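You operate a simulated robot arm through the tools that you are given. There is no shell and no other tool. Be economical: measure what you need, move in short steps, check, and stop when the job is done.

Carry out the task below with a simulated robot arm. There is one attempt and no reset: what you move stays moved.

TASK
Take the green spool and put it on top of the grey pipe tee. Open the sorting bench door, put the black wheel on the bottom shelf of the sorting bench cupboard, then shut the door. Open the sorting bench drawer, take the white pipe coupling on the fitting bench top and put it away inside and shut the drawer again. Put the orange pad on top of the blue tin. Open the bench tank lid. Any order will do. Set down upright: green spool, white pipe coupling.

Only the result counts: the job must be done as asked and must still hold three seconds after the hand-in. Knocking over, shifting, dropping, spilling or breaking anything else fails it. Lids that push on must go on centred and level and be pressed home; caps that screw on are set level and turned clockwise until they are tight.

THE ROBOT
A 7-joint arm with a two-finger parallel gripper on a trunk, on a base that drives. Base frame: it is fixed to the floor where the robot stands at the start and does not move with it; the origin is under the middle of the robot, x ahead of it, y to its left, z up. Units: m, degrees, N and s.
With the tool pointing down near the work surface it reaches from about 0.1 to 0.92 m from the robot's upright axis, wherever it stands. Its first joint turns from -166.0 to 166.0 degrees. Places, roughly: bench tank lid [0.5, -8.8, 0.9]; black wheel (8x8x4 cm) [-1.7, -0.4, 0.8]; blue tin (8x8x9 cm) [4.5, -9.1, 0.6]; bottom shelf of the sorting bench cupboard [-1.5, -0.2, 0.1]; drawer sort [-1.5, -2.2, 0.6]; green spool (7x7x8 cm) [0.7, 0.1, 0.8]; grey pipe tee (11x8x5 cm) [1, 0.2, 0.8]; orange pad (6x5x5 cm) [0.5, -8.7, 0.8]; sorting bench door [-1.2, -0.2, 0.4]; sorting bench drawer [-1.4, -2.2, 0.7]; white pipe coupling (5x5x6 cm) [1.5, -8.7, 0.8]. Payload 1.57 kg.
The TCP is the grasp point between the finger pads, 0.03 m short of the fingertips. In the tool frame z runs along the fingers and y along their closing line. Largest opening 0.11 m; finger width 0.024, thickness 0.012; the body of the gripper, 0.048 by 0.112 m, starts 0.078 m behind the TCP.
Orientation is told as [roll, pitch, yaw] about the base's x, y, z axes, in that order, counted from this pose: with the fingers straight down and closing along the base's y, the tool's x points along the base's -x, its y along +y and its z along -z.

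THE INTERFACE
- The arm moves only by the tool arm_command. Its argument "motion" is a list of rows, each a list of 7 numbers: the turn, a rotation vector about the tool's x, y, z in degrees, then the shift along the tool's x, y, z in cm, then the closure in counts, from 0 (fully open) to 255 (shut). In form: [[rx, ry, rz, dx, dy, dz, fingers], ...]. A call has 1 to 12 rows; each row is the pose to reach, as a shift and turn from the pose commanded when the call began, along the tool's axes at that moment. Each row takes 0.2 s and may step no farther than 0.05 m and 8.6 degrees from the row before; otherwise, or with a gripper value out of range, the whole call is refused. A pose out of reach is approached as far as the arm can. The call stops where the force on the tool passes 40 N (or 10 N more than at its start, if that is more) or the arm is blocked; 0.2 s more then pass. The fingers move at their own pace (about 0.108 m/s each) and stop on an object; they squeeze with about 41 N. The grip force told is the motor's: it shows also when the fingers shut on nothing. Time passes only in rows, and 0.2 s behind the last, so rows that repeat a pose let the fingers close. The reply holds the time, the measured pose of the TCP, the force on the tool along the base axes, the opening and the grip force, in the units named above and with some noise, with the torque about the TCP (base axes, N m) and any sound that the robot's microphone picked up, and new pictures: "pictures" is both (left out), scene, wrist or none.
- Cameras (640 x 400 px; columns grow to the right, rows downward): "scene" is now at [0.4815, 0.1869, 1.2955]; the picture's right is [-0.24, -0.97, 0.00], its down [-0.90, 0.23, -0.36] and it looks along [0.35, -0.09, -0.93] (base axes); focal length 214 px, centre (320, 200). "wrist" rides on the gripper at [0.07, 0.016, -0.141] in the tool frame; the picture's right is [-0.23, 0.97, 0.00], its down [-0.86, -0.20, -0.48] and it looks along [-0.47, -0.11, 0.88] (tool axes); focal length 222 px, centre (320, 200). There is no depth. A picture from a camera that has moved, and an enlarged one, comes with that camera's place and axes in the base frame and with its lens.
- lift_body(by): slides the trunk up (or, below 0, down) by that many m; the arm and the scene camera ride with it, the base frame stays. It gives what a move gives, with no picture.
- base_move(legs): drives the robot by 1 to 6 legs, each [ahead, left, turn to the left] in m, m and degrees, along the robot's own axes; the way and the turn of a leg run together, so that a leg with both is an arc; at most 1.5 m and 180 degrees a leg. The arm and the cameras ride along, it lands a little off, and it stops where it bumps. It gives what a move gives, and a new picture of the scene camera.
- pan_tilt(pan, tilt): turns the head with the scene camera to pan (to the left, within 103 degrees either way) and tilt (down, from -29 to 69), counted from straight ahead of the robot. It gives what a move gives, and a new picture of the scene camera.
- inspect(camera, box): a new picture of the part [left, top, right, bottom] of that camera's present view, enlarged. No time passes.
- sign_off(): hands the job in; it is judged then, once.

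Work in short steps. Places have to be worked out from the pictures, the camera data and where the tool is seen: move nearer, look again, correct. Check each grasp and each placing, and mend what went wrong. You have 196 turns and 260 pictures in all, those below and enlarged ones among them. Open the gripper and draw the arm clear of the work before you hand the job in, unless the task says otherwise; then end with one line.

The tools are called as name(argument=value, ...) on one line, values as JSON. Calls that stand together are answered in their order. arm_command: Moves the arm, as the interface text tells. Its arguments: {"type":"object","properties":{"motion":{"type":"array","items":{"type":"array","items":{"type":"number"}}},"pictures":{"type":"string","enum":["both","scene","wrist","none"]}},"required":["motion"]} The other tools are called the same way: lift_body (by) slides the trunk up or down; base_move (legs) drives the base; pan_tilt (pan, tilt) turns the head that bears the scene camera; inspect (camera, box) takes an enlarged picture of a part of a camera's view; sign_off () hands the job in.

At the start:

```text
time_s: 0.0
position: [0.3793, 0.3246, 1.1198]
tcp_rot: [0.0, 0.0, 0.0]
ft_force: [0.3, 0.0, -0.4]
torque: [0.01, 0.02, 0.01]
grip_width: 0.1102
finger_force: 0.0
trunk travel left (down, up): [-0.375, 0.235]
robot x, y, heading: [-0.0003, -0.0025, -0.1]
head pan, tilt: [-14.0, 68.8]
```

scene: 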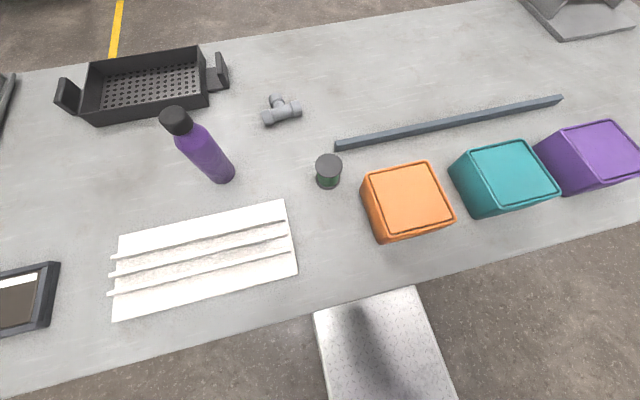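
wrist: 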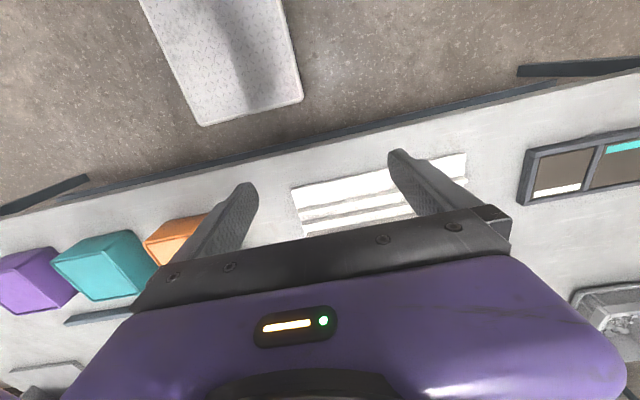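

I'll start with the spool and tee, so I look at both enlarged to plan the first grasp.

inspect(camera="scene", box=[230, 80, 390, 200])

```text
3.33 times, centred on (310, 140) of scene
camera zoom: at [0.4815, 0.1869, 1.2955], right [-0.24, -0.97, 0.0], down [-0.9, 0.23, -0.36], along [0.35, -0.09, -0.93], focal length 715 px, centre (353, 400)
```

zoom: 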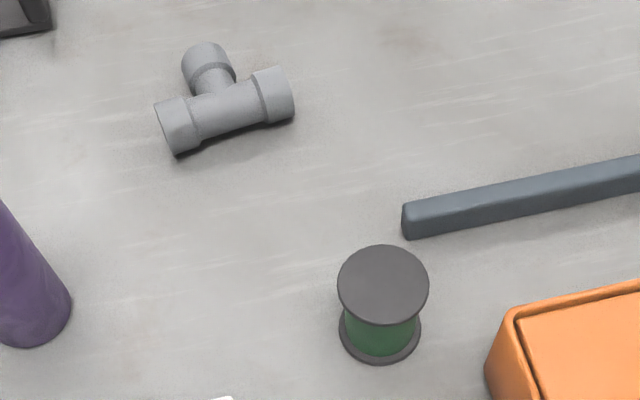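

The spool is at about (0.74, 0.10), with the tee at about (0.99, 0.18). I move over the spool, staying high.

arm_command(motion=[[0, 0, 0, -4, -2.5, 1, 40], [0, 0, 0, -8, -5, 2, 40], [0, 0, 0, -12, -7.5, 3, 40], [0, 0, 0, -16, -10, 4, 40], [0, 0, 0, -20, -12.5, 5, 40], [0, 0, 0, -24, -15, 6, 40], [0, 0, 0, -28, -17.5, 7, 40], [0, 0, 0, -32, -20, 8, 40], [0, 0, 0, -36.5, -22.7, 9, 40], [0, 0, 0, -36.5, -22.7, 9, 40]])

```text
refused: row 9 steps farther than a row can; nothing moved
```

Row 9 was slightly too long, so I resend it with smaller steps.

arm_command(motion=[[0, 0, 0, -4, -2.5, 1, 40], [0, 0, 0, -8, -5, 2, 40], [0, 0, 0, -12, -7.5, 3, 40], [0, 0, 0, -16, -10, 4, 40], [0, 0, 0, -20, -12.5, 5, 40], [0, 0, 0, -24, -15, 6, 40], [0, 0, 0, -28, -17.5, 7, 40], [0, 0, 0, -32, -20, 8, 40], [0, 0, 0, -35, -21.5, 9, 40], [0, 0, 0, -36.5, -22.7, 9, 40], [0, 0, 0, -36.5, -22.7, 9, 40]])

```text
time_s: 2.4
position: [0.7454, 0.0957, 1.0312]
tcp_rot: [0.0, 0.0, 0.1]
ft_force: [-0.4, 0.5, 0.3]
torque: [-0.03, 0.01, -0.04]
grip_width: 0.0926
finger_force: 0.0
trunk travel left (down, up): [-0.375, 0.235]
robot x, y, heading: [0.0017, 0.0008, 0.1]
head pan, tilt: [-14.0, 68.8]
camera scene: at [0.4815, 0.1868, 1.2955], right [-0.24, -0.97, 0.0], down [-0.9, 0.23, -0.36], along [0.35, -0.09, -0.93], focal length 214 px, centre (320, 200)
camera wrist: at [0.6767, 0.112, 1.1711], right [0.23, 0.97, 0.0], down [0.86, -0.2, 0.48], along [0.47, -0.11, -0.88], focal length 222 px, centre (320, 200)
```

scene: 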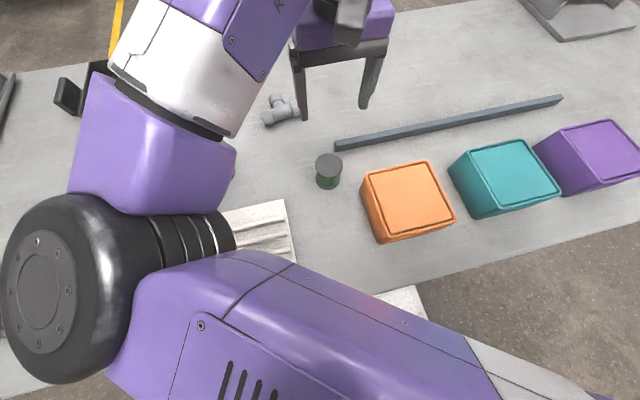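
wrist: 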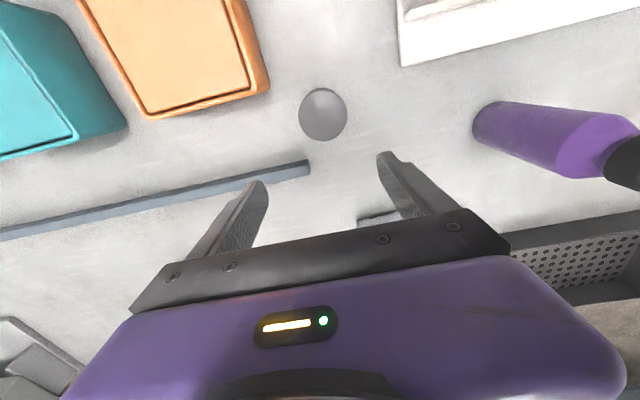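

Scene and wrist estimates of the spool differ by about 2 cm in x, depending on the table height. I lower 8 cm, shift 1.5 cm back, and look again.

arm_command(motion=[[0, 0, 0, 1, 0.5, 4, 40], [0, 0, 0, 1.5, 0.7, 8, 40], [0, 0, 0, 1.5, 0.7, 8, 40]])

inspect(camera="wrist", box=[220, 0, 460, 150])

```text
time_s: 3.2
position: [0.7305, 0.1041, 0.9493]
tcp_rot: [0.1, 0.0, 0.1]
ft_force: [1.3, -0.2, 0.1]
torque: [0.0, 0.02, 0.01]
grip_width: 0.0929
finger_force: 0.2
trunk travel left (down, up): [-0.375, 0.235]
robot x, y, heading: [0.0007, -0.0014, 0.1]
head pan, tilt: [-14.0, 68.8]
camera scene: at [0.4815, 0.1869, 1.2955], right [-0.24, -0.97, 0.0], down [-0.9, 0.23, -0.36], along [0.35, -0.09, -0.93], focal length 214 px, centre (320, 200)
camera wrist: at [0.6601, 0.1195, 1.0897], right [0.23, 0.97, 0.0], down [0.86, -0.2, 0.48], along [0.47, -0.11, -0.88], focal length 222 px, centre (320, 200)
```

scene: 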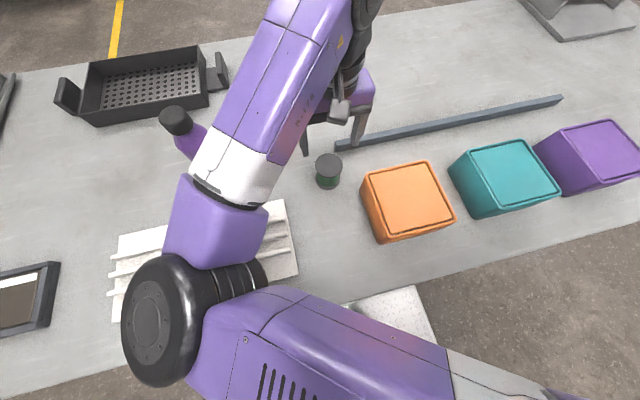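
wrist: 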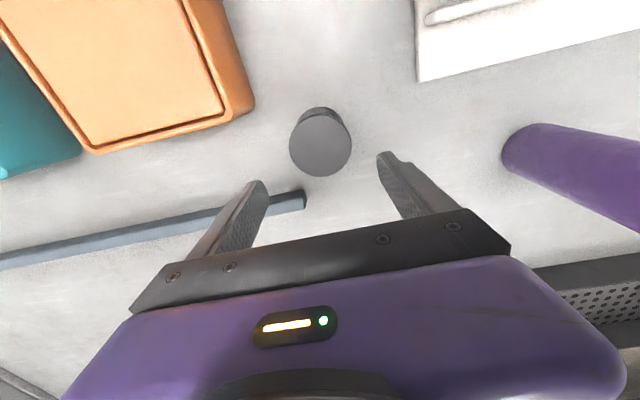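

```text
2.67 times, centred on (340, 75) of wrist
camera zoom: at [0.6601, 0.1195, 1.0897], right [0.23, 0.97, 0.0], down [0.86, -0.2, 0.48], along [0.47, -0.11, -0.88], focal length 592 px, centre (267, 533)
```

zoom: 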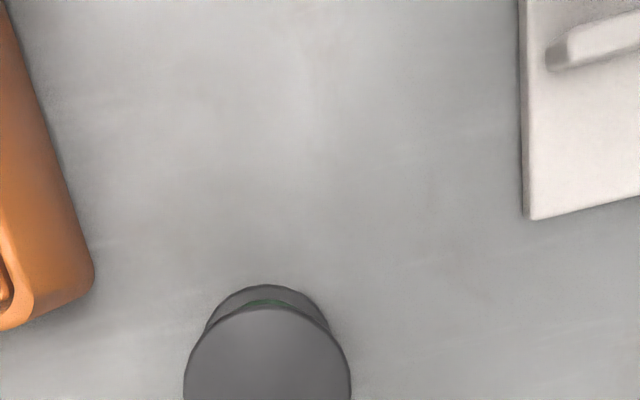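

The wrist views put the spool's top centre at about (0.724, 0.104, 0.84). I centre there and go down to 0.895 for a closer look.

arm_command(motion=[[0, 0, 0, 0.5, 0, 3, 40], [0, 0, 0, 0.5, 0, 5.4, 40], [0, 0, 0, 0.5, 0, 5.4, 40]])

inspect(camera="scene", box=[230, 80, 390, 200])

```text
time_s: 4.0
position: [0.7229, 0.1029, 0.8947]
tcp_rot: [0.1, 0.0, -0.1]
ft_force: [0.1, -0.5, -0.7]
torque: [0.0, -0.02, 0.01]
grip_width: 0.0925
finger_force: 0.0
trunk travel left (down, up): [-0.375, 0.235]
robot x, y, heading: [0.0006, -0.0009, -0.2]
head pan, tilt: [-14.0, 68.8]
camera scene: at [0.4815, 0.1869, 1.2955], right [-0.24, -0.97, 0.0], down [-0.9, 0.23, -0.36], along [0.35, -0.09, -0.93], focal length 214 px, centre (320, 200)
camera wrist: at [0.6531, 0.1198, 1.0368], right [0.23, 0.97, 0.0], down [0.86, -0.2, 0.48], along [0.47, -0.11, -0.88], focal length 222 px, centre (320, 200)
```

scene: 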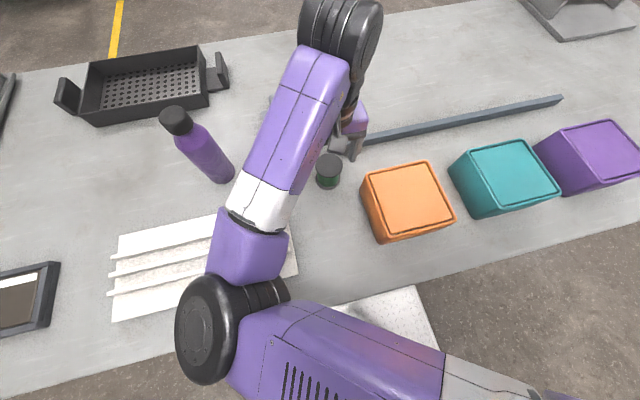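
wrist: 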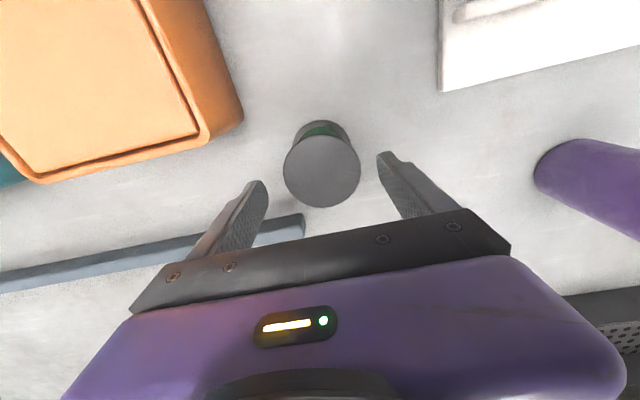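

```text
3.33 times, centred on (310, 140) of scene
camera zoom: at [0.4815, 0.1869, 1.2955], right [-0.24, -0.97, 0.0], down [-0.9, 0.23, -0.36], along [0.35, -0.09, -0.93], focal length 715 px, centre (353, 400)
```

zoom: 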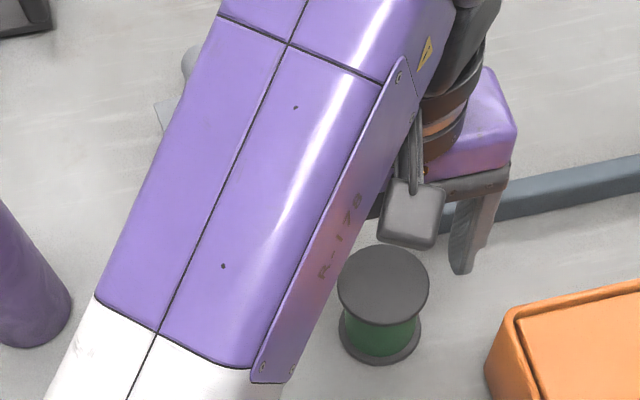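

The spool centre is at about (0.726, 0.105), top at about 0.845. I descend to TCP z 0.81 and close.

arm_command(motion=[[0, 0, 0, -0.3, 0.2, 3, 40], [0, 0, 0, -0.3, 0.2, 6, 40], [0, 0, 0, -0.3, 0.2, 8.4, 40], [0, 0, 0, -0.3, 0.2, 8.4, 130], [0, 0, 0, -0.3, 0.2, 8.4, 200], [0, 0, 0, -0.3, 0.2, 8.4, 255], [0, 0, 0, -0.3, 0.2, 8.4, 255]], pictures="wrist")

```text
time_s: 4.7
position: [0.7261, 0.1067, 0.8279]
tcp_rot: [0.0, -0.3, 0.0]
ft_force: [-6.2, -1.4, 12.9]
torque: [0.21, 0.31, 0.16]
grip_width: 0.0922
finger_force: 0.1
trunk travel left (down, up): [-0.375, 0.235]
robot x, y, heading: [-0.0021, -0.002, 0.3]
head pan, tilt: [-14.0, 68.8]
stopped in row 3: the force on the tool passed its limit at 66 N (the readings are from after the stop); the commanded pose is now the measured one
camera wrist: at [0.6555, 0.1227, 0.9709], right [0.23, 0.97, 0.0], down [0.85, -0.2, 0.48], along [0.47, -0.11, -0.88], focal length 222 px, centre (320, 200)
```

wrist: 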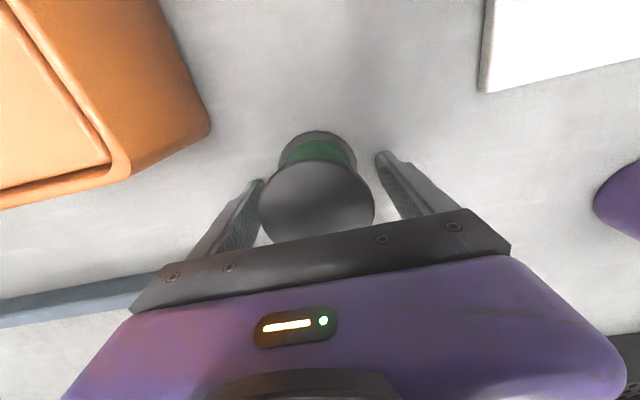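

The tips touched the table at about 0.797, so the table is near z 0.795. That agrees with the triangulation: spool top 0.875, x about 0.714. I rise 1.5 cm, shift back 1.1 cm, then close.

arm_command(motion=[[0, 0, 0, 0, 0, -1.2, 40], [0, 0, 0, 1.1, 0, -1.2, 40], [0, 0, 0, 1.1, 0, -1.2, 40]], pictures="both")

inspect(camera="scene", box=[230, 80, 390, 200])

```text
time_s: 5.5
position: [0.7145, 0.1048, 0.8413]
tcp_rot: [0.0, -0.2, 0.0]
ft_force: [0.6, 0.5, -0.1]
torque: [0.02, 0.03, -0.01]
grip_width: 0.0929
finger_force: 0.1
trunk travel left (down, up): [-0.375, 0.235]
robot x, y, heading: [-0.0014, -0.0004, -0.3]
head pan, tilt: [-14.0, 68.8]
camera scene: at [0.4816, 0.1869, 1.2954], right [-0.24, -0.97, 0.0], down [-0.9, 0.23, -0.36], along [0.35, -0.09, -0.93], focal length 214 px, centre (320, 200)
camera wrist: at [0.6442, 0.1218, 0.9811], right [0.23, 0.97, 0.0], down [0.85, -0.2, 0.48], along [0.47, -0.11, -0.88], focal length 222 px, centre (320, 200)
```

scene: 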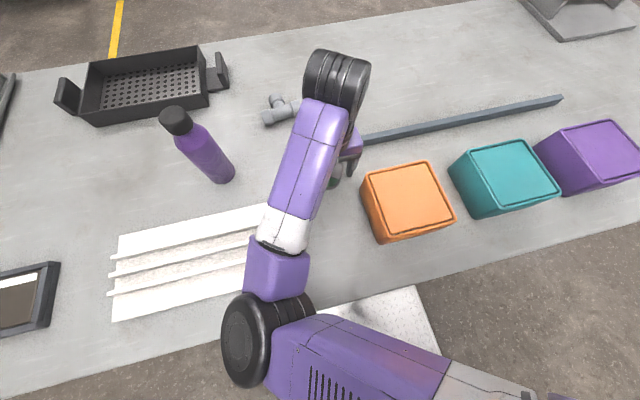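
wrist: 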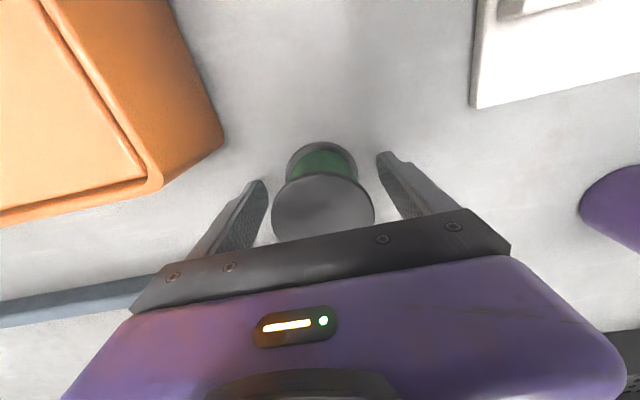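

```text
3.33 times, centred on (310, 140) of scene
camera zoom: at [0.4816, 0.1869, 1.2954], right [-0.24, -0.97, 0.0], down [-0.9, 0.23, -0.36], along [0.35, -0.09, -0.93], focal length 715 px, centre (353, 400)
```

zoom: 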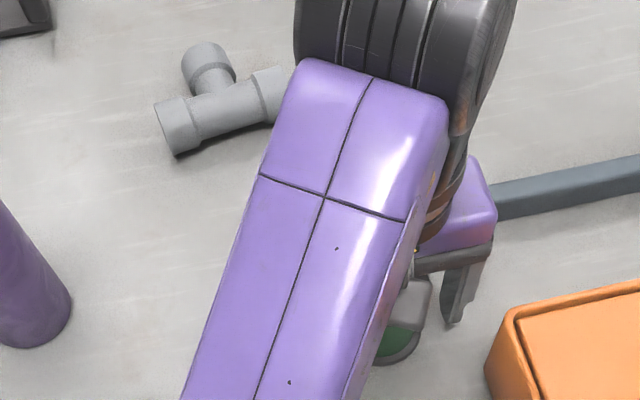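

The spool sits centred between the fingers, so I close.

arm_command(motion=[[0, 0, 0, 0, 0, 0, 130], [0, 0, 0, 0, 0, 0, 200], [0, 0, 0, 0, 0, 0, 255], [0, 0, 0, 0, 0, 0, 255]], pictures="wrist")

```text
time_s: 6.5
position: [0.7152, 0.1049, 0.8404]
tcp_rot: [0.0, -0.3, 0.0]
ft_force: [-0.5, 0.5, 0.6]
torque: [0.1, 0.03, -0.04]
grip_width: 0.0629
finger_force: 40.8
trunk travel left (down, up): [-0.375, 0.235]
robot x, y, heading: [-0.0034, 0.0011, -0.0]
head pan, tilt: [-14.0, 68.8]
camera wrist: at [0.6442, 0.1218, 0.9812], right [0.23, 0.97, 0.0], down [0.85, -0.2, 0.48], along [0.47, -0.11, -0.88], focal length 222 px, centre (320, 200)
```

wrist: 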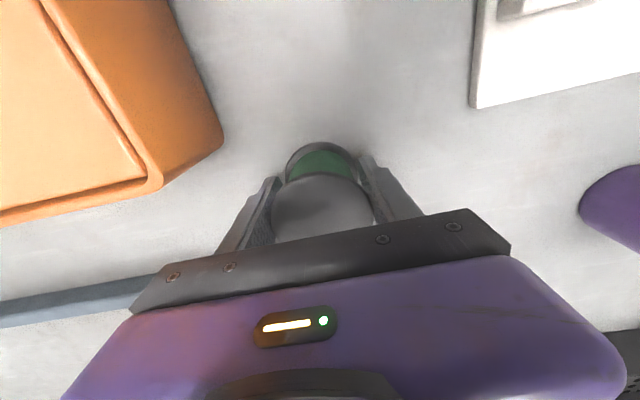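

The grip is firm with 63 mm between the fingers. I lift, then drive a little toward the tee, which is just out of reach.

arm_command(motion=[[0, 0, 0, 0, 0, -3, 255], [0, 0, 0, 0, 0, -7, 255], [0, 0, 0, 0, 0, -11, 255], [0, 0, 0, 0, 0, -14, 255], [0, 0, 0, 0, 0, -14, 255]], pictures="none")

base_move(legs=[[0.07, 0.1, 0]])

```text
time_s: 7.7
position: [0.7144, 0.1068, 0.9805]
tcp_rot: [0.0, -0.2, 0.0]
ft_force: [0.0, 0.7, -1.4]
torque: [0.0, 0.04, -0.02]
grip_width: 0.0631
finger_force: 40.8
trunk travel left (down, up): [-0.375, 0.235]
robot x, y, heading: [-0.0009, -0.0018, 0.1]
head pan, tilt: [-14.0, 68.8]
```

```text
time_s: 9.0
position: [0.7846, 0.2092, 0.981]
tcp_rot: [-0.1, -0.3, 0.2]
ft_force: [-0.5, 0.1, -1.9]
torque: [-0.02, 0.04, 0.0]
grip_width: 0.063
finger_force: 40.9
trunk travel left (down, up): [-0.375, 0.235]
robot x, y, heading: [0.0701, 0.1024, -0.0]
head pan, tilt: [-14.0, 68.8]
camera scene: at [0.5524, 0.2885, 1.2954], right [-0.24, -0.97, 0.0], down [-0.9, 0.22, -0.36], along [0.35, -0.09, -0.93], focal length 214 px, centre (320, 200)
```

scene: 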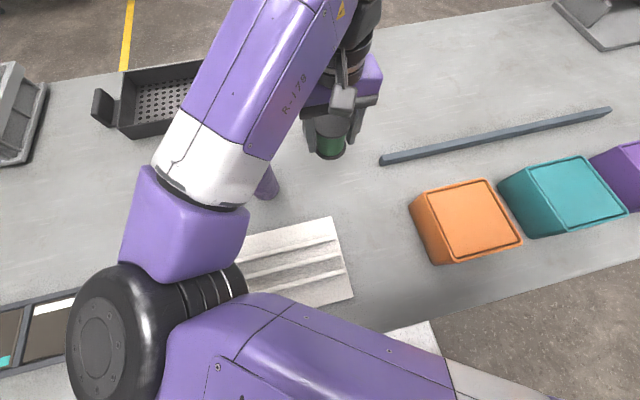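

The base landed as commanded. I advance toward the tee at the same height in short steps, watching the purple bottle beside the forearm.

arm_command(motion=[[0, 0, 0, -4, -1, 0, 255], [0, 0, 0, -8, -2, 0, 255], [0, 0, 0, -11, -3, 0, 255], [0, 0, 0, -11, -3, 0, 255]])

inspect(camera="scene", box=[200, 60, 360, 160])

```text
time_s: 10.0
position: [0.8968, 0.178, 0.9809]
tcp_rot: [-0.1, -0.2, 0.1]
ft_force: [0.3, 0.1, -2.4]
torque: [-0.01, 0.03, -0.04]
grip_width: 0.063
finger_force: 41.4
trunk travel left (down, up): [-0.375, 0.235]
robot x, y, heading: [0.0715, 0.1028, -0.1]
head pan, tilt: [-14.0, 68.8]
camera scene: at [0.5523, 0.2884, 1.2954], right [-0.24, -0.97, 0.0], down [-0.9, 0.22, -0.36], along [0.35, -0.09, -0.93], focal length 214 px, centre (320, 200)
camera wrist: at [0.8261, 0.1946, 1.1211], right [0.23, 0.97, 0.0], down [0.85, -0.2, 0.48], along [0.47, -0.11, -0.88], focal length 222 px, centre (320, 200)
```

scene: 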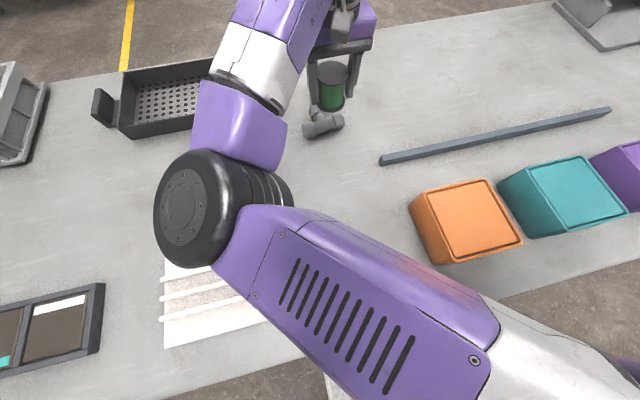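
wrist: 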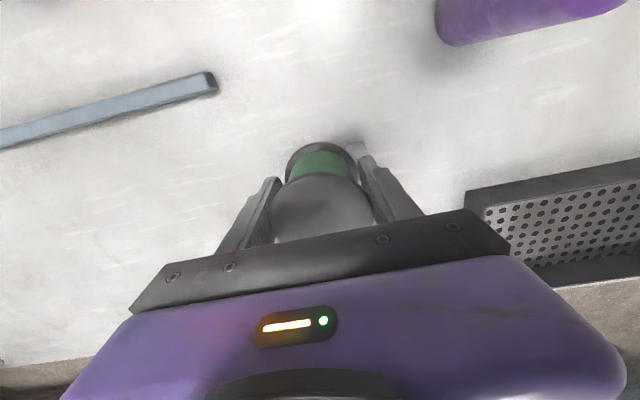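

```text
4.00 times, centred on (280, 110) of scene
camera zoom: at [0.5523, 0.2884, 1.2954], right [-0.24, -0.97, 0.0], down [-0.9, 0.22, -0.36], along [0.35, -0.09, -0.93], focal length 858 px, centre (480, 560)
```

zoom: 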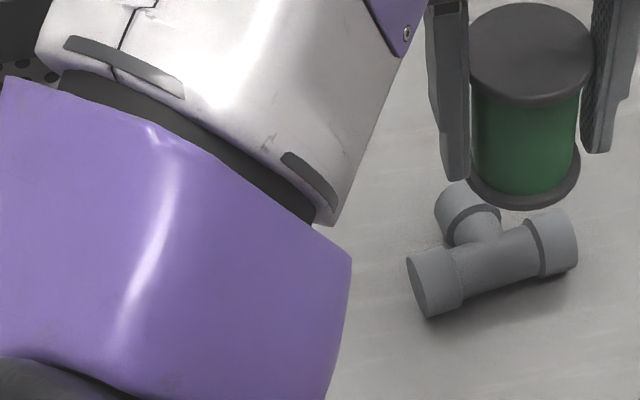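

The tee's bar axis runs through (0.940, 0.179) and its branch points to +x. The spool centre is within 4 mm of the TCP. I move to (0.957, 0.181) and come down to just above the tee.

arm_command(motion=[[0, 0, 0, -3, 0.3, 0, 255], [0, 0, 0, -6, 0.3, 0, 255], [0, 0, 0, -6, 0.3, 3, 255], [0, 0, 0, -6, 0.3, 6, 255], [0, 0, 0, -6, 0.3, 6, 255]])

inspect(camera="scene", box=[270, 60, 390, 150])

```text
time_s: 11.2
position: [0.9556, 0.1812, 0.922]
tcp_rot: [-0.1, -0.2, 0.1]
ft_force: [0.5, -0.3, -2.5]
torque: [0.04, 0.02, -0.01]
grip_width: 0.0631
finger_force: 41.1
trunk travel left (down, up): [-0.375, 0.235]
robot x, y, heading: [0.0732, 0.0979, 0.3]
head pan, tilt: [-14.0, 68.8]
camera scene: at [0.5524, 0.2885, 1.2954], right [-0.24, -0.97, 0.0], down [-0.9, 0.22, -0.36], along [0.35, -0.09, -0.93], focal length 214 px, centre (320, 200)
camera wrist: at [0.8859, 0.1977, 1.0624], right [0.23, 0.97, 0.0], down [0.85, -0.2, 0.48], along [0.47, -0.11, -0.88], focal length 222 px, centre (320, 200)
```

scene: 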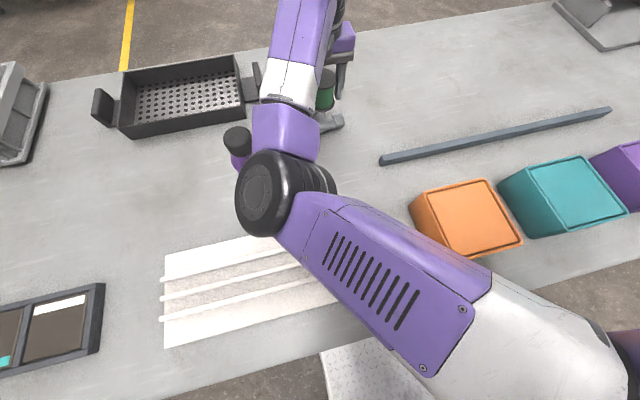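
wrist: 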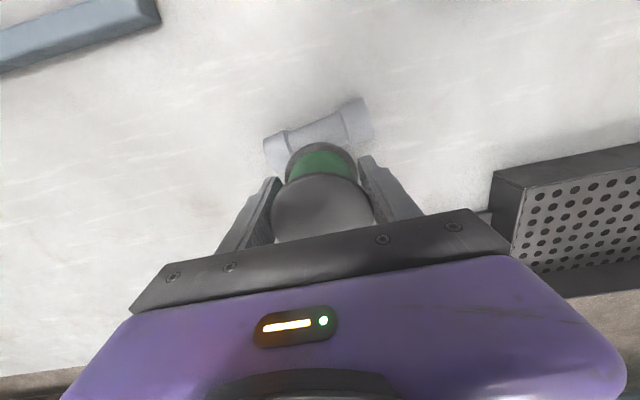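

```text
4.44 times, centred on (330, 105) of scene
camera zoom: at [0.5524, 0.2885, 1.2954], right [-0.24, -0.97, 0.0], down [-0.9, 0.22, -0.36], along [0.35, -0.09, -0.93], focal length 953 px, centre (276, 622)
```

zoom: 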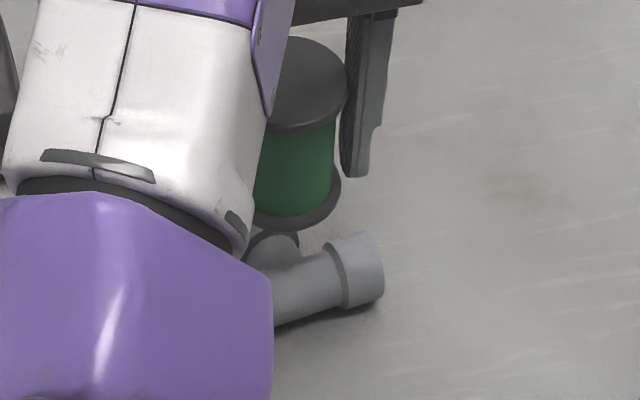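

The spool is over the tee with bar and branch below it. I nudge 2 mm back and lower in small steps, reading the force.

arm_command(motion=[[0, 0, 0, 0.2, 0, 1, 255], [0, 0, 0, 0.2, 0, 1.8, 255], [0, 0, 0, 0.2, 0, 2.4, 255], [0, 0, 0, 0.2, 0, 2.4, 255]])

inspect(camera="scene", box=[270, 60, 390, 150])

```text
time_s: 12.2
position: [0.9539, 0.1826, 0.8968]
tcp_rot: [-0.1, -0.3, 0.1]
ft_force: [0.1, 0.1, -1.3]
torque: [0.03, 0.04, -0.04]
grip_width: 0.0629
finger_force: 41.3
trunk travel left (down, up): [-0.375, 0.235]
robot x, y, heading: [0.0705, 0.0995, 0.4]
head pan, tilt: [-14.0, 68.8]
camera scene: at [0.5524, 0.2885, 1.2954], right [-0.24, -0.97, 0.0], down [-0.9, 0.22, -0.36], along [0.35, -0.09, -0.93], focal length 214 px, centre (320, 200)
camera wrist: at [0.8836, 0.1985, 1.0382], right [0.23, 0.97, 0.0], down [0.85, -0.2, 0.48], along [0.47, -0.11, -0.88], focal length 222 px, centre (320, 200)
```

scene: 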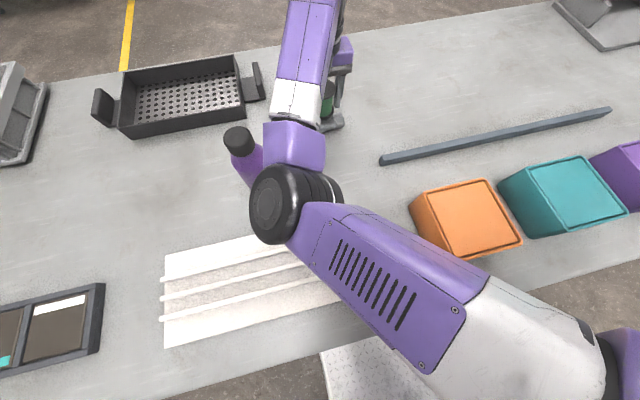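
wrist: 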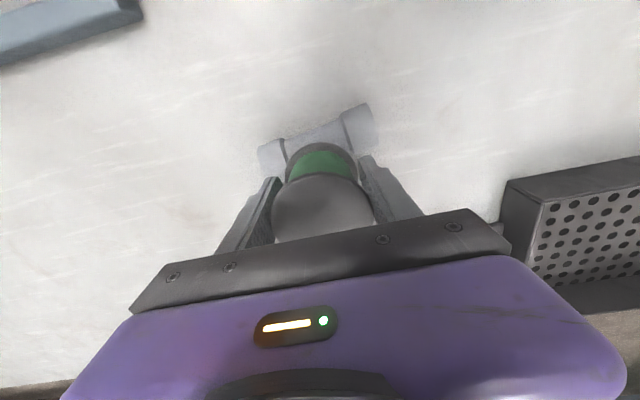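

```text
4.44 times, centred on (330, 105) of scene
camera zoom: at [0.5524, 0.2885, 1.2954], right [-0.24, -0.97, 0.0], down [-0.9, 0.22, -0.36], along [0.35, -0.09, -0.93], focal length 953 px, centre (276, 622)
```

zoom: 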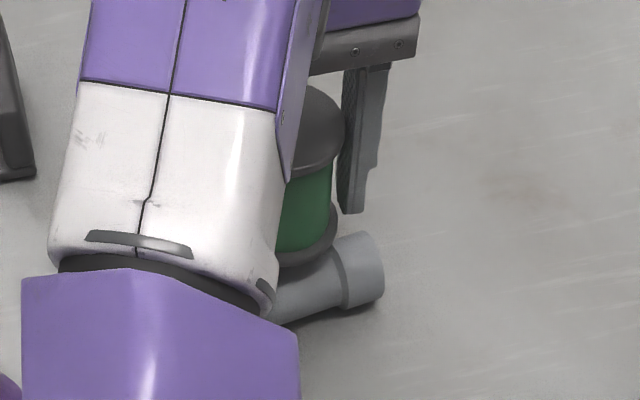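

Not yet in contact, so I lower 3 mm per row with the force limit as backstop.

arm_command(motion=[[0, 0, 0, 0, 0, 0.3, 255], [0, 0, 0, 0, 0, 0.5, 255], [0, 0, 0, 0, 0, 0.5, 255]], pictures="none")

```text
time_s: 13.0
position: [0.9548, 0.1827, 0.8935]
tcp_rot: [-0.1, -0.2, 0.1]
ft_force: [0.3, -0.1, -2.6]
torque: [-0.01, -0.03, 0.0]
grip_width: 0.0629
finger_force: 40.8
trunk travel left (down, up): [-0.375, 0.235]
robot x, y, heading: [0.0714, 0.1029, -0.0]
head pan, tilt: [-14.0, 68.8]
```

Still no contact, so I continue downward.

arm_command(motion=[[0, 0, 0, 0, 0, 0.2, 255], [0, 0, 0, 0, 0, 0.4, 255], [0, 0, 0, 0, 0, 0.4, 255]], pictures="none")

```text
time_s: 13.8
position: [0.9541, 0.1818, 0.8897]
tcp_rot: [0.0, -0.2, 0.1]
ft_force: [-0.5, 0.3, -2.0]
torque: [-0.03, 0.04, -0.01]
grip_width: 0.0627
finger_force: 40.9
trunk travel left (down, up): [-0.375, 0.235]
robot x, y, heading: [0.0716, 0.103, 0.0]
head pan, tilt: [-14.0, 68.8]
```

Still free of contact, so I lower another 4 mm.

arm_command(motion=[[0, 0, 0, 0, 0, 0.2, 255], [0, 0, 0, 0, 0, 0.4, 255], [0, 0, 0, 0, 0, 0.4, 255]], pictures="none")

```text
time_s: 14.6
position: [0.9542, 0.1807, 0.8842]
tcp_rot: [0.0, -0.4, 0.1]
ft_force: [1.0, -0.5, -1.6]
torque: [-0.01, 0.0, 0.01]
grip_width: 0.063
finger_force: 40.9
trunk travel left (down, up): [-0.375, 0.235]
robot x, y, heading: [0.0707, 0.1018, 0.2]
head pan, tilt: [-14.0, 68.8]
```

arm_command(motion=[[0, 0, 0, 0, 0, 0.2, 255], [0, 0, 0, 0, 0, 0.4, 255], [0, 0, 0, 0, 0, 0.4, 255]], pictures="wrist")

```text
time_s: 15.4
position: [0.9549, 0.1826, 0.8821]
tcp_rot: [0.0, -0.4, 0.0]
ft_force: [0.6, -2.1, 24.3]
torque: [0.03, 0.28, -0.05]
grip_width: 0.0631
finger_force: 40.9
trunk travel left (down, up): [-0.375, 0.235]
robot x, y, heading: [0.0709, 0.1024, 0.1]
head pan, tilt: [-14.0, 68.8]
camera wrist: at [0.8831, 0.1986, 1.0227], right [0.23, 0.97, 0.0], down [0.85, -0.2, 0.49], along [0.47, -0.11, -0.87], focal length 222 px, centre (320, 200)
```

wrist: 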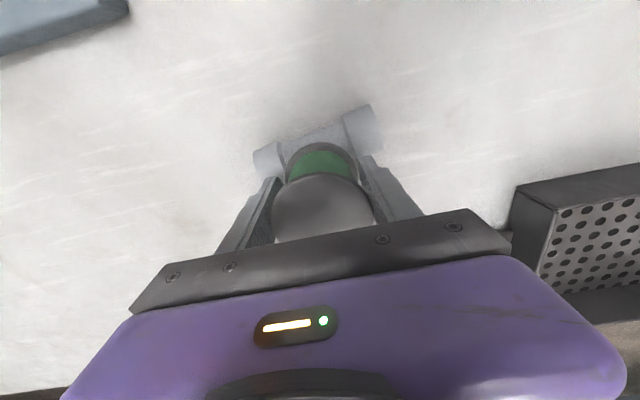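

Contact is made at 26 N, mostly on the bar, with the branch collar just beneath. I ease up 1 mm and open gently.

arm_command(motion=[[0, 0, 0, 0, 0, -0.2, 255], [0, 0, 0, 0, 0, -0.2, 100], [0, 0, 0, 0, 0, -0.2, 40], [0, 0, 0, 0, 0, -0.2, 20], [0, 0, 0, 0, 0, -0.2, 20]])

inspect(camera="scene", box=[270, 60, 390, 150])

```text
time_s: 16.6
position: [0.9537, 0.1814, 0.8806]
tcp_rot: [0.0, -0.2, 0.2]
ft_force: [0.7, 0.6, -0.5]
torque: [0.02, -0.03, 0.03]
grip_width: 0.1015
finger_force: 0.1
trunk travel left (down, up): [-0.375, 0.235]
robot x, y, heading: [0.069, 0.1052, -0.2]
head pan, tilt: [-14.0, 68.8]
camera scene: at [0.5524, 0.2885, 1.2954], right [-0.24, -0.97, 0.0], down [-0.9, 0.22, -0.36], along [0.35, -0.09, -0.93], focal length 214 px, centre (320, 200)
camera wrist: at [0.8833, 0.1982, 1.0224], right [0.23, 0.97, 0.0], down [0.85, -0.2, 0.48], along [0.47, -0.11, -0.88], focal length 222 px, centre (320, 200)
```

scene: 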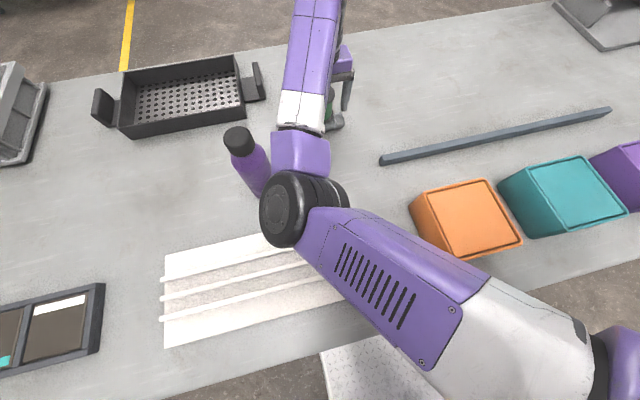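
wrist: 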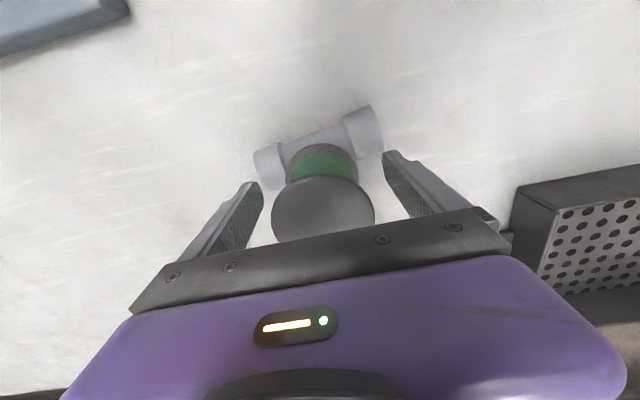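

```text
4.44 times, centred on (330, 105) of scene
camera zoom: at [0.5524, 0.2885, 1.2954], right [-0.24, -0.97, 0.0], down [-0.9, 0.22, -0.36], along [0.35, -0.09, -0.93], focal length 953 px, centre (276, 622)
```

zoom: 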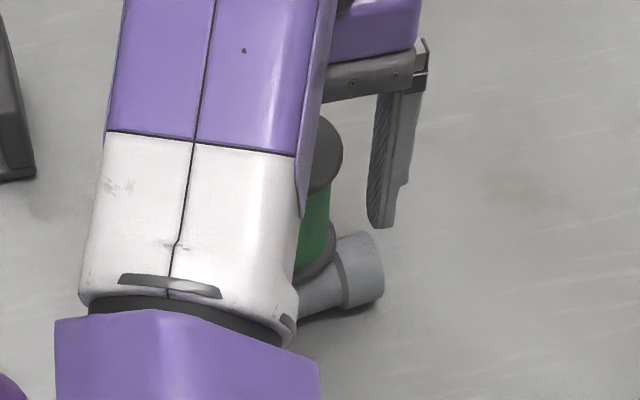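

The spool stands on the tee after release. I raise straight up 14 cm and pull back to see it clearly.

arm_command(motion=[[0, 0, 0, 0, 0, -4, 20], [0, 0, 0, 0, 0, -9, 20], [0, 0, 0, 0, 0, -14, 20], [0, 0, 0, 0, 0, -18, 20], [0, 0, 0, 5, 0, -18, 20], [0, 0, 0, 10, 0, -18, 20], [0, 0, 0, 15, 0, -19, 20], [0, 0, 0, 20, 0, -20, 20], [0, 0, 0, 24, 0, -20, 20], [0, 0, 0, 24, 0, -20, 20]])

inspect(camera="wrist", box=[240, 60, 480, 210])

inspect(camera="scene", box=[270, 60, 390, 150])

```text
refused: row 7 steps farther than a row can; nothing moved
```

```text
2.67 times, centred on (360, 135) of wrist
camera zoom: at [0.8833, 0.1982, 1.0224], right [0.23, 0.97, 0.0], down [0.85, -0.2, 0.48], along [0.47, -0.11, -0.88], focal length 592 px, centre (213, 373)
```

zoom: 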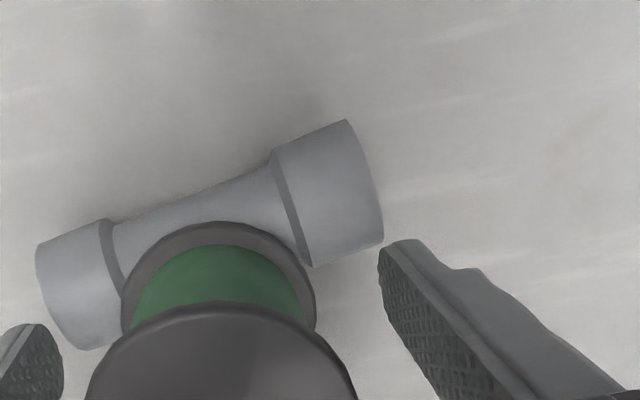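

```text
4.44 times, centred on (330, 105) of scene
camera zoom: at [0.5524, 0.2885, 1.2954], right [-0.24, -0.97, 0.0], down [-0.9, 0.22, -0.36], along [0.35, -0.09, -0.93], focal length 953 px, centre (276, 622)
```

zoom: 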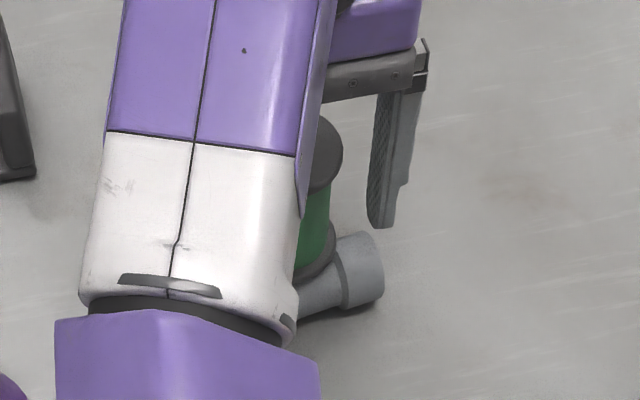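

The move was refused because one row was over 5 cm. I use even smaller rows and keep every step at 4.5 cm or less from here on.

arm_command(motion=[[0, 0, 0, 0, 0, -4, 20], [0, 0, 0, 0, 0, -8.5, 20], [0, 0, 0, 0, 0, -13, 20], [0, 0, 0, 0, 0, -17.5, 20], [0, 0, 0, 4.5, 0, -18, 20], [0, 0, 0, 9, 0, -18, 20], [0, 0, 0, 13.5, 0, -18.5, 20], [0, 0, 0, 18, 0, -19, 20], [0, 0, 0, 22, 0, -19.5, 20], [0, 0, 0, 22, 0, -19.5, 20]])

inspect(camera="scene", box=[270, 60, 390, 150])

```text
time_s: 18.8
position: [0.734, 0.1798, 1.0777]
tcp_rot: [-0.4, 0.0, 0.0]
ft_force: [-0.1, 0.0, 0.3]
torque: [0.02, 0.03, -0.02]
grip_width: 0.1015
finger_force: 0.0
trunk travel left (down, up): [-0.375, 0.235]
robot x, y, heading: [0.0706, 0.0998, 0.2]
head pan, tilt: [-14.0, 68.8]
camera scene: at [0.5524, 0.2885, 1.2954], right [-0.24, -0.97, 0.0], down [-0.9, 0.22, -0.36], along [0.35, -0.09, -0.93], focal length 214 px, centre (320, 200)
camera wrist: at [0.6638, 0.1973, 1.2199], right [0.23, 0.97, 0.0], down [0.85, -0.2, 0.48], along [0.47, -0.11, -0.88], focal length 222 px, centre (320, 200)
```

scene: 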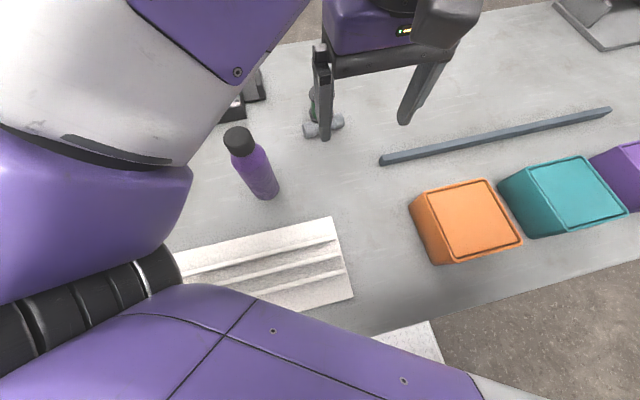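
wrist: 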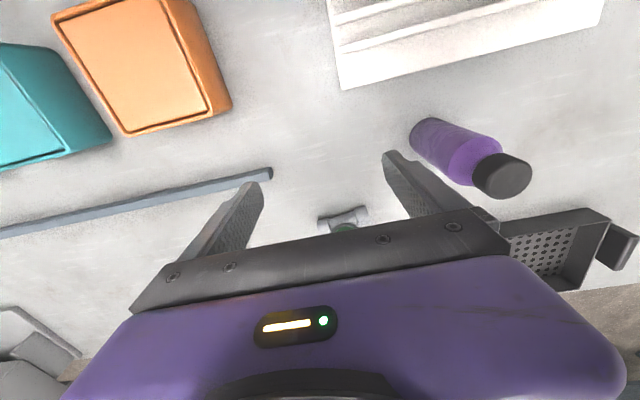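

```text
4.44 times, centred on (330, 105) of scene
camera zoom: at [0.5524, 0.2885, 1.2954], right [-0.24, -0.97, 0.0], down [-0.9, 0.22, -0.36], along [0.35, -0.09, -0.93], focal length 953 px, centre (276, 622)
```

zoom: 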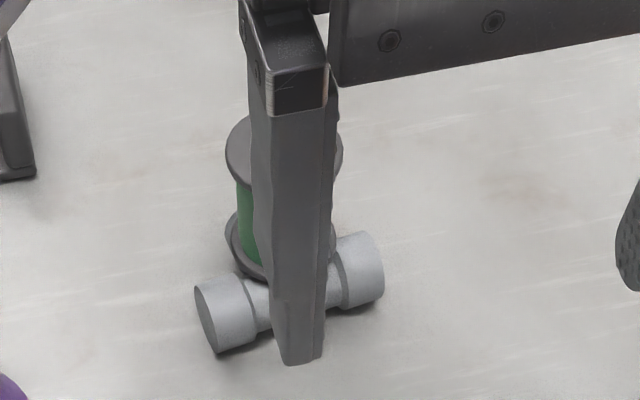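

The spool stands upright on the tee, and the bottle is undisturbed. Now I retract the arm to a compact pose, back off, and turn round to the sorting bench behind.

arm_command(motion=[[0, 0, 0, 4, 1, -1, 20], [0, 0, 0, 8, 2, -2, 20], [0, 0, 0, 12, 4, -3, 20], [0, 0, 0, 16, 6, -4, 20], [0, 0, 0, 20, 8, -4, 20], [0, 0, 0, 24, 10, -4, 20], [0, 0, 0, 28, 12, -4, 20]], pictures="none")

base_move(legs=[[-0.35, 0, 0], [0, 0, 90], [0, 0, 90]])

pan_tilt(pan=0, tilt=25)

```text
time_s: 19.8
position: [0.5871, 0.192, 1.0754]
tcp_rot: [-3.9, 9.9, -12.8]
ft_force: [-0.1, -0.2, 0.5]
torque: [-0.01, 0.02, 0.01]
grip_width: 0.1014
finger_force: 0.1
out of reach, approached as far as the arm can: row 5
trunk travel left (down, up): [-0.375, 0.235]
robot x, y, heading: [0.0725, 0.1039, 0.1]
head pan, tilt: [-14.0, 68.8]
stopped in row 5: the arm was blocked; the commanded pose is now the measured one
```

```text
time_s: 29.9
position: [-0.7969, -0.0107, 1.0768]
tcp_rot: [-4.0, 9.9, 169.6]
ft_force: [-0.2, 0.3, 0.1]
torque: [0.03, 0.02, -0.02]
grip_width: 0.1012
finger_force: 0.1
trunk travel left (down, up): [-0.375, 0.235]
robot x, y, heading: [-0.2842, 0.1008, -177.5]
head pan, tilt: [-14.0, 68.8]
camera scene: at [-0.7578, -0.106, 1.2955], right [0.2, 0.98, 0.0], down [0.91, -0.19, -0.36], along [-0.36, 0.07, -0.93], focal length 214 px, centre (320, 200)
```

scene: 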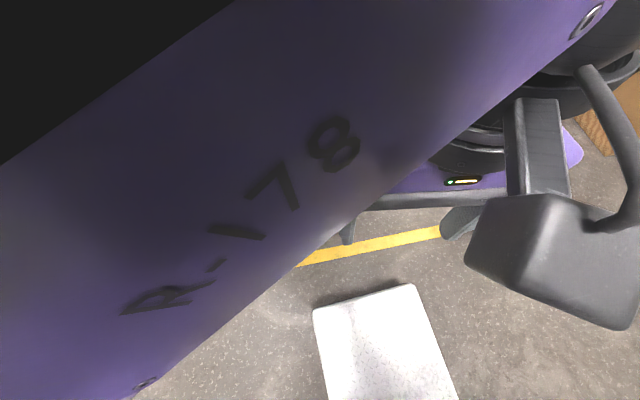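

```text
time_s: 31.0
position: [-0.7975, -0.0112, 1.0754]
tcp_rot: [-4.1, 9.9, 169.5]
ft_force: [0.2, 0.4, -1.3]
torque: [0.05, 0.0, -0.01]
grip_width: 0.1015
finger_force: 0.2
trunk travel left (down, up): [-0.375, 0.235]
robot x, y, heading: [-0.2829, 0.0948, -177.6]
head pan, tilt: [0.0, 25.0]
camera scene: at [-0.795, -0.1212, 1.3548], right [-0.04, 1.0, 0.0], down [0.42, 0.02, -0.91], along [-0.91, -0.04, -0.42], focal length 214 px, centre (320, 200)
```

scene: 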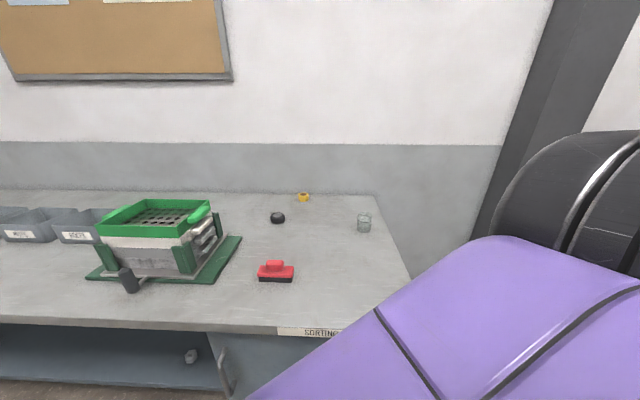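

The wheel is at about (-1.74, -0.38) and the cupboard is at the bench's right end, front face x about -1.17. The door handle seems to be near y -0.42. I shift left to square up and look lower.

base_move(legs=[[0, 0.35, -2.4]])

pan_tilt(pan=0, tilt=55)

```text
time_s: 33.2
position: [-0.794, -0.3414, 1.0753]
tcp_rot: [-4.0, 9.9, 166.7]
ft_force: [0.1, 0.4, 0.0]
torque: [0.0, 0.0, -0.01]
grip_width: 0.1014
finger_force: 0.1
trunk travel left (down, up): [-0.375, 0.235]
robot x, y, heading: [-0.2757, -0.2551, 179.6]
head pan, tilt: [0.0, 25.0]
camera scene: at [-0.799, -0.4503, 1.3549], right [0.01, 1.0, 0.0], down [0.42, 0.0, -0.91], along [-0.91, 0.01, -0.42], focal length 214 px, centre (320, 200)
```

scene: 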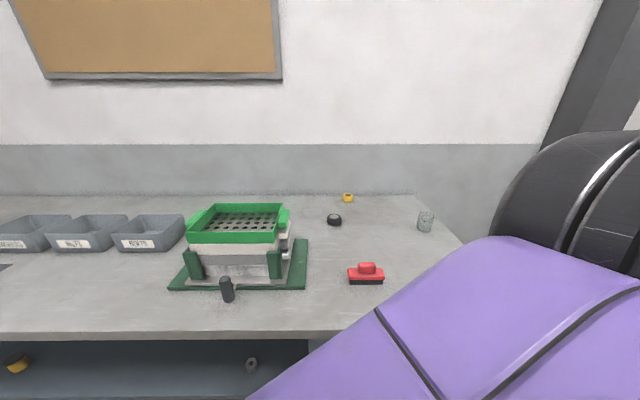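

```text
time_s: 34.2
position: [-0.7945, -0.3394, 1.0762]
tcp_rot: [-4.1, 9.8, 166.7]
ft_force: [0.5, -0.3, 0.1]
torque: [-0.02, 0.02, -0.03]
grip_width: 0.1014
finger_force: 0.0
trunk travel left (down, up): [-0.375, 0.235]
robot x, y, heading: [-0.2765, -0.255, 179.5]
head pan, tilt: [0.0, 55.0]
camera scene: at [-0.7791, -0.4504, 1.311], right [0.01, 1.0, 0.0], down [0.82, -0.01, -0.57], along [-0.57, 0.0, -0.82], focal length 214 px, centre (320, 200)
```

scene: 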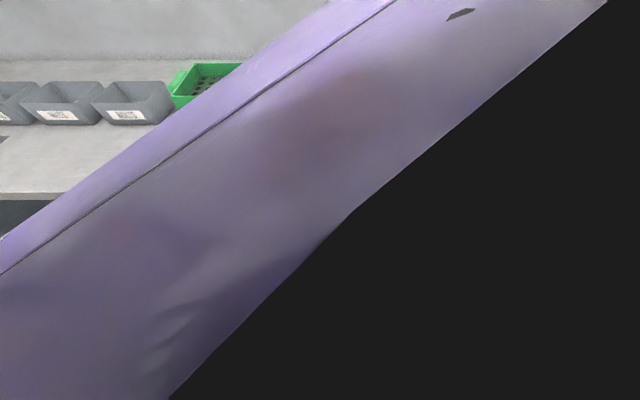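

The arm's upper link blocks the camera. I straighten the tool and extend the hand a bit forward and to the right.

arm_command(motion=[[-1, -2, -3, -3, 0, 0, 20], [-2, -4, -6, -6, 0, 0, 20], [-3, -7, -9, -9, 0, 0, 20], [-4.1, -9.8, -12.8, -12, 0, 0, 20], [-4.1, -9.8, -12.8, -15, 0, 0, 20], [-4.1, -9.8, -12.8, -15, 0, 0, 20]], pictures="both")

```text
time_s: 35.6
position: [-0.941, -0.3032, 1.0503]
tcp_rot: [1.3, 0.3, 179.7]
ft_force: [-0.5, -0.4, 0.7]
torque: [0.0, 0.01, -0.01]
grip_width: 0.1015
finger_force: 0.0
trunk travel left (down, up): [-0.375, 0.235]
robot x, y, heading: [-0.2782, -0.2542, 179.5]
head pan, tilt: [0.0, 55.0]
camera scene: at [-0.779, -0.4504, 1.3109], right [0.01, 1.0, 0.0], down [0.82, -0.01, -0.57], along [-0.57, 0.0, -0.82], focal length 214 px, centre (320, 200)
camera wrist: at [-0.872, -0.3175, 1.1931], right [-0.23, -0.97, 0.02], down [-0.86, 0.22, 0.47], along [-0.46, 0.09, -0.88], focal length 222 px, centre (320, 200)
```

scene: 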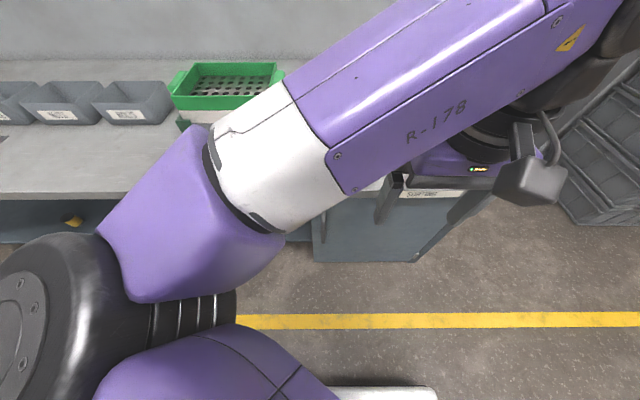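
wrist: 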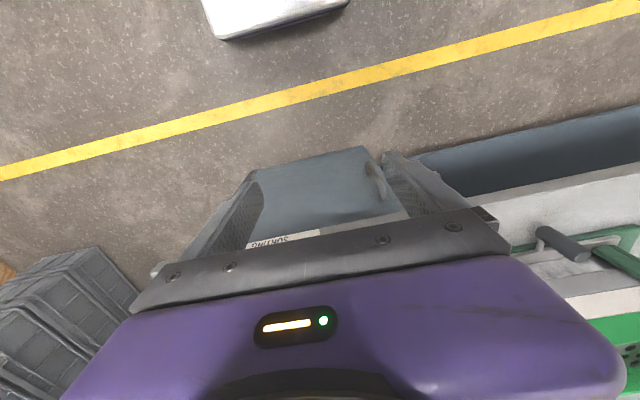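

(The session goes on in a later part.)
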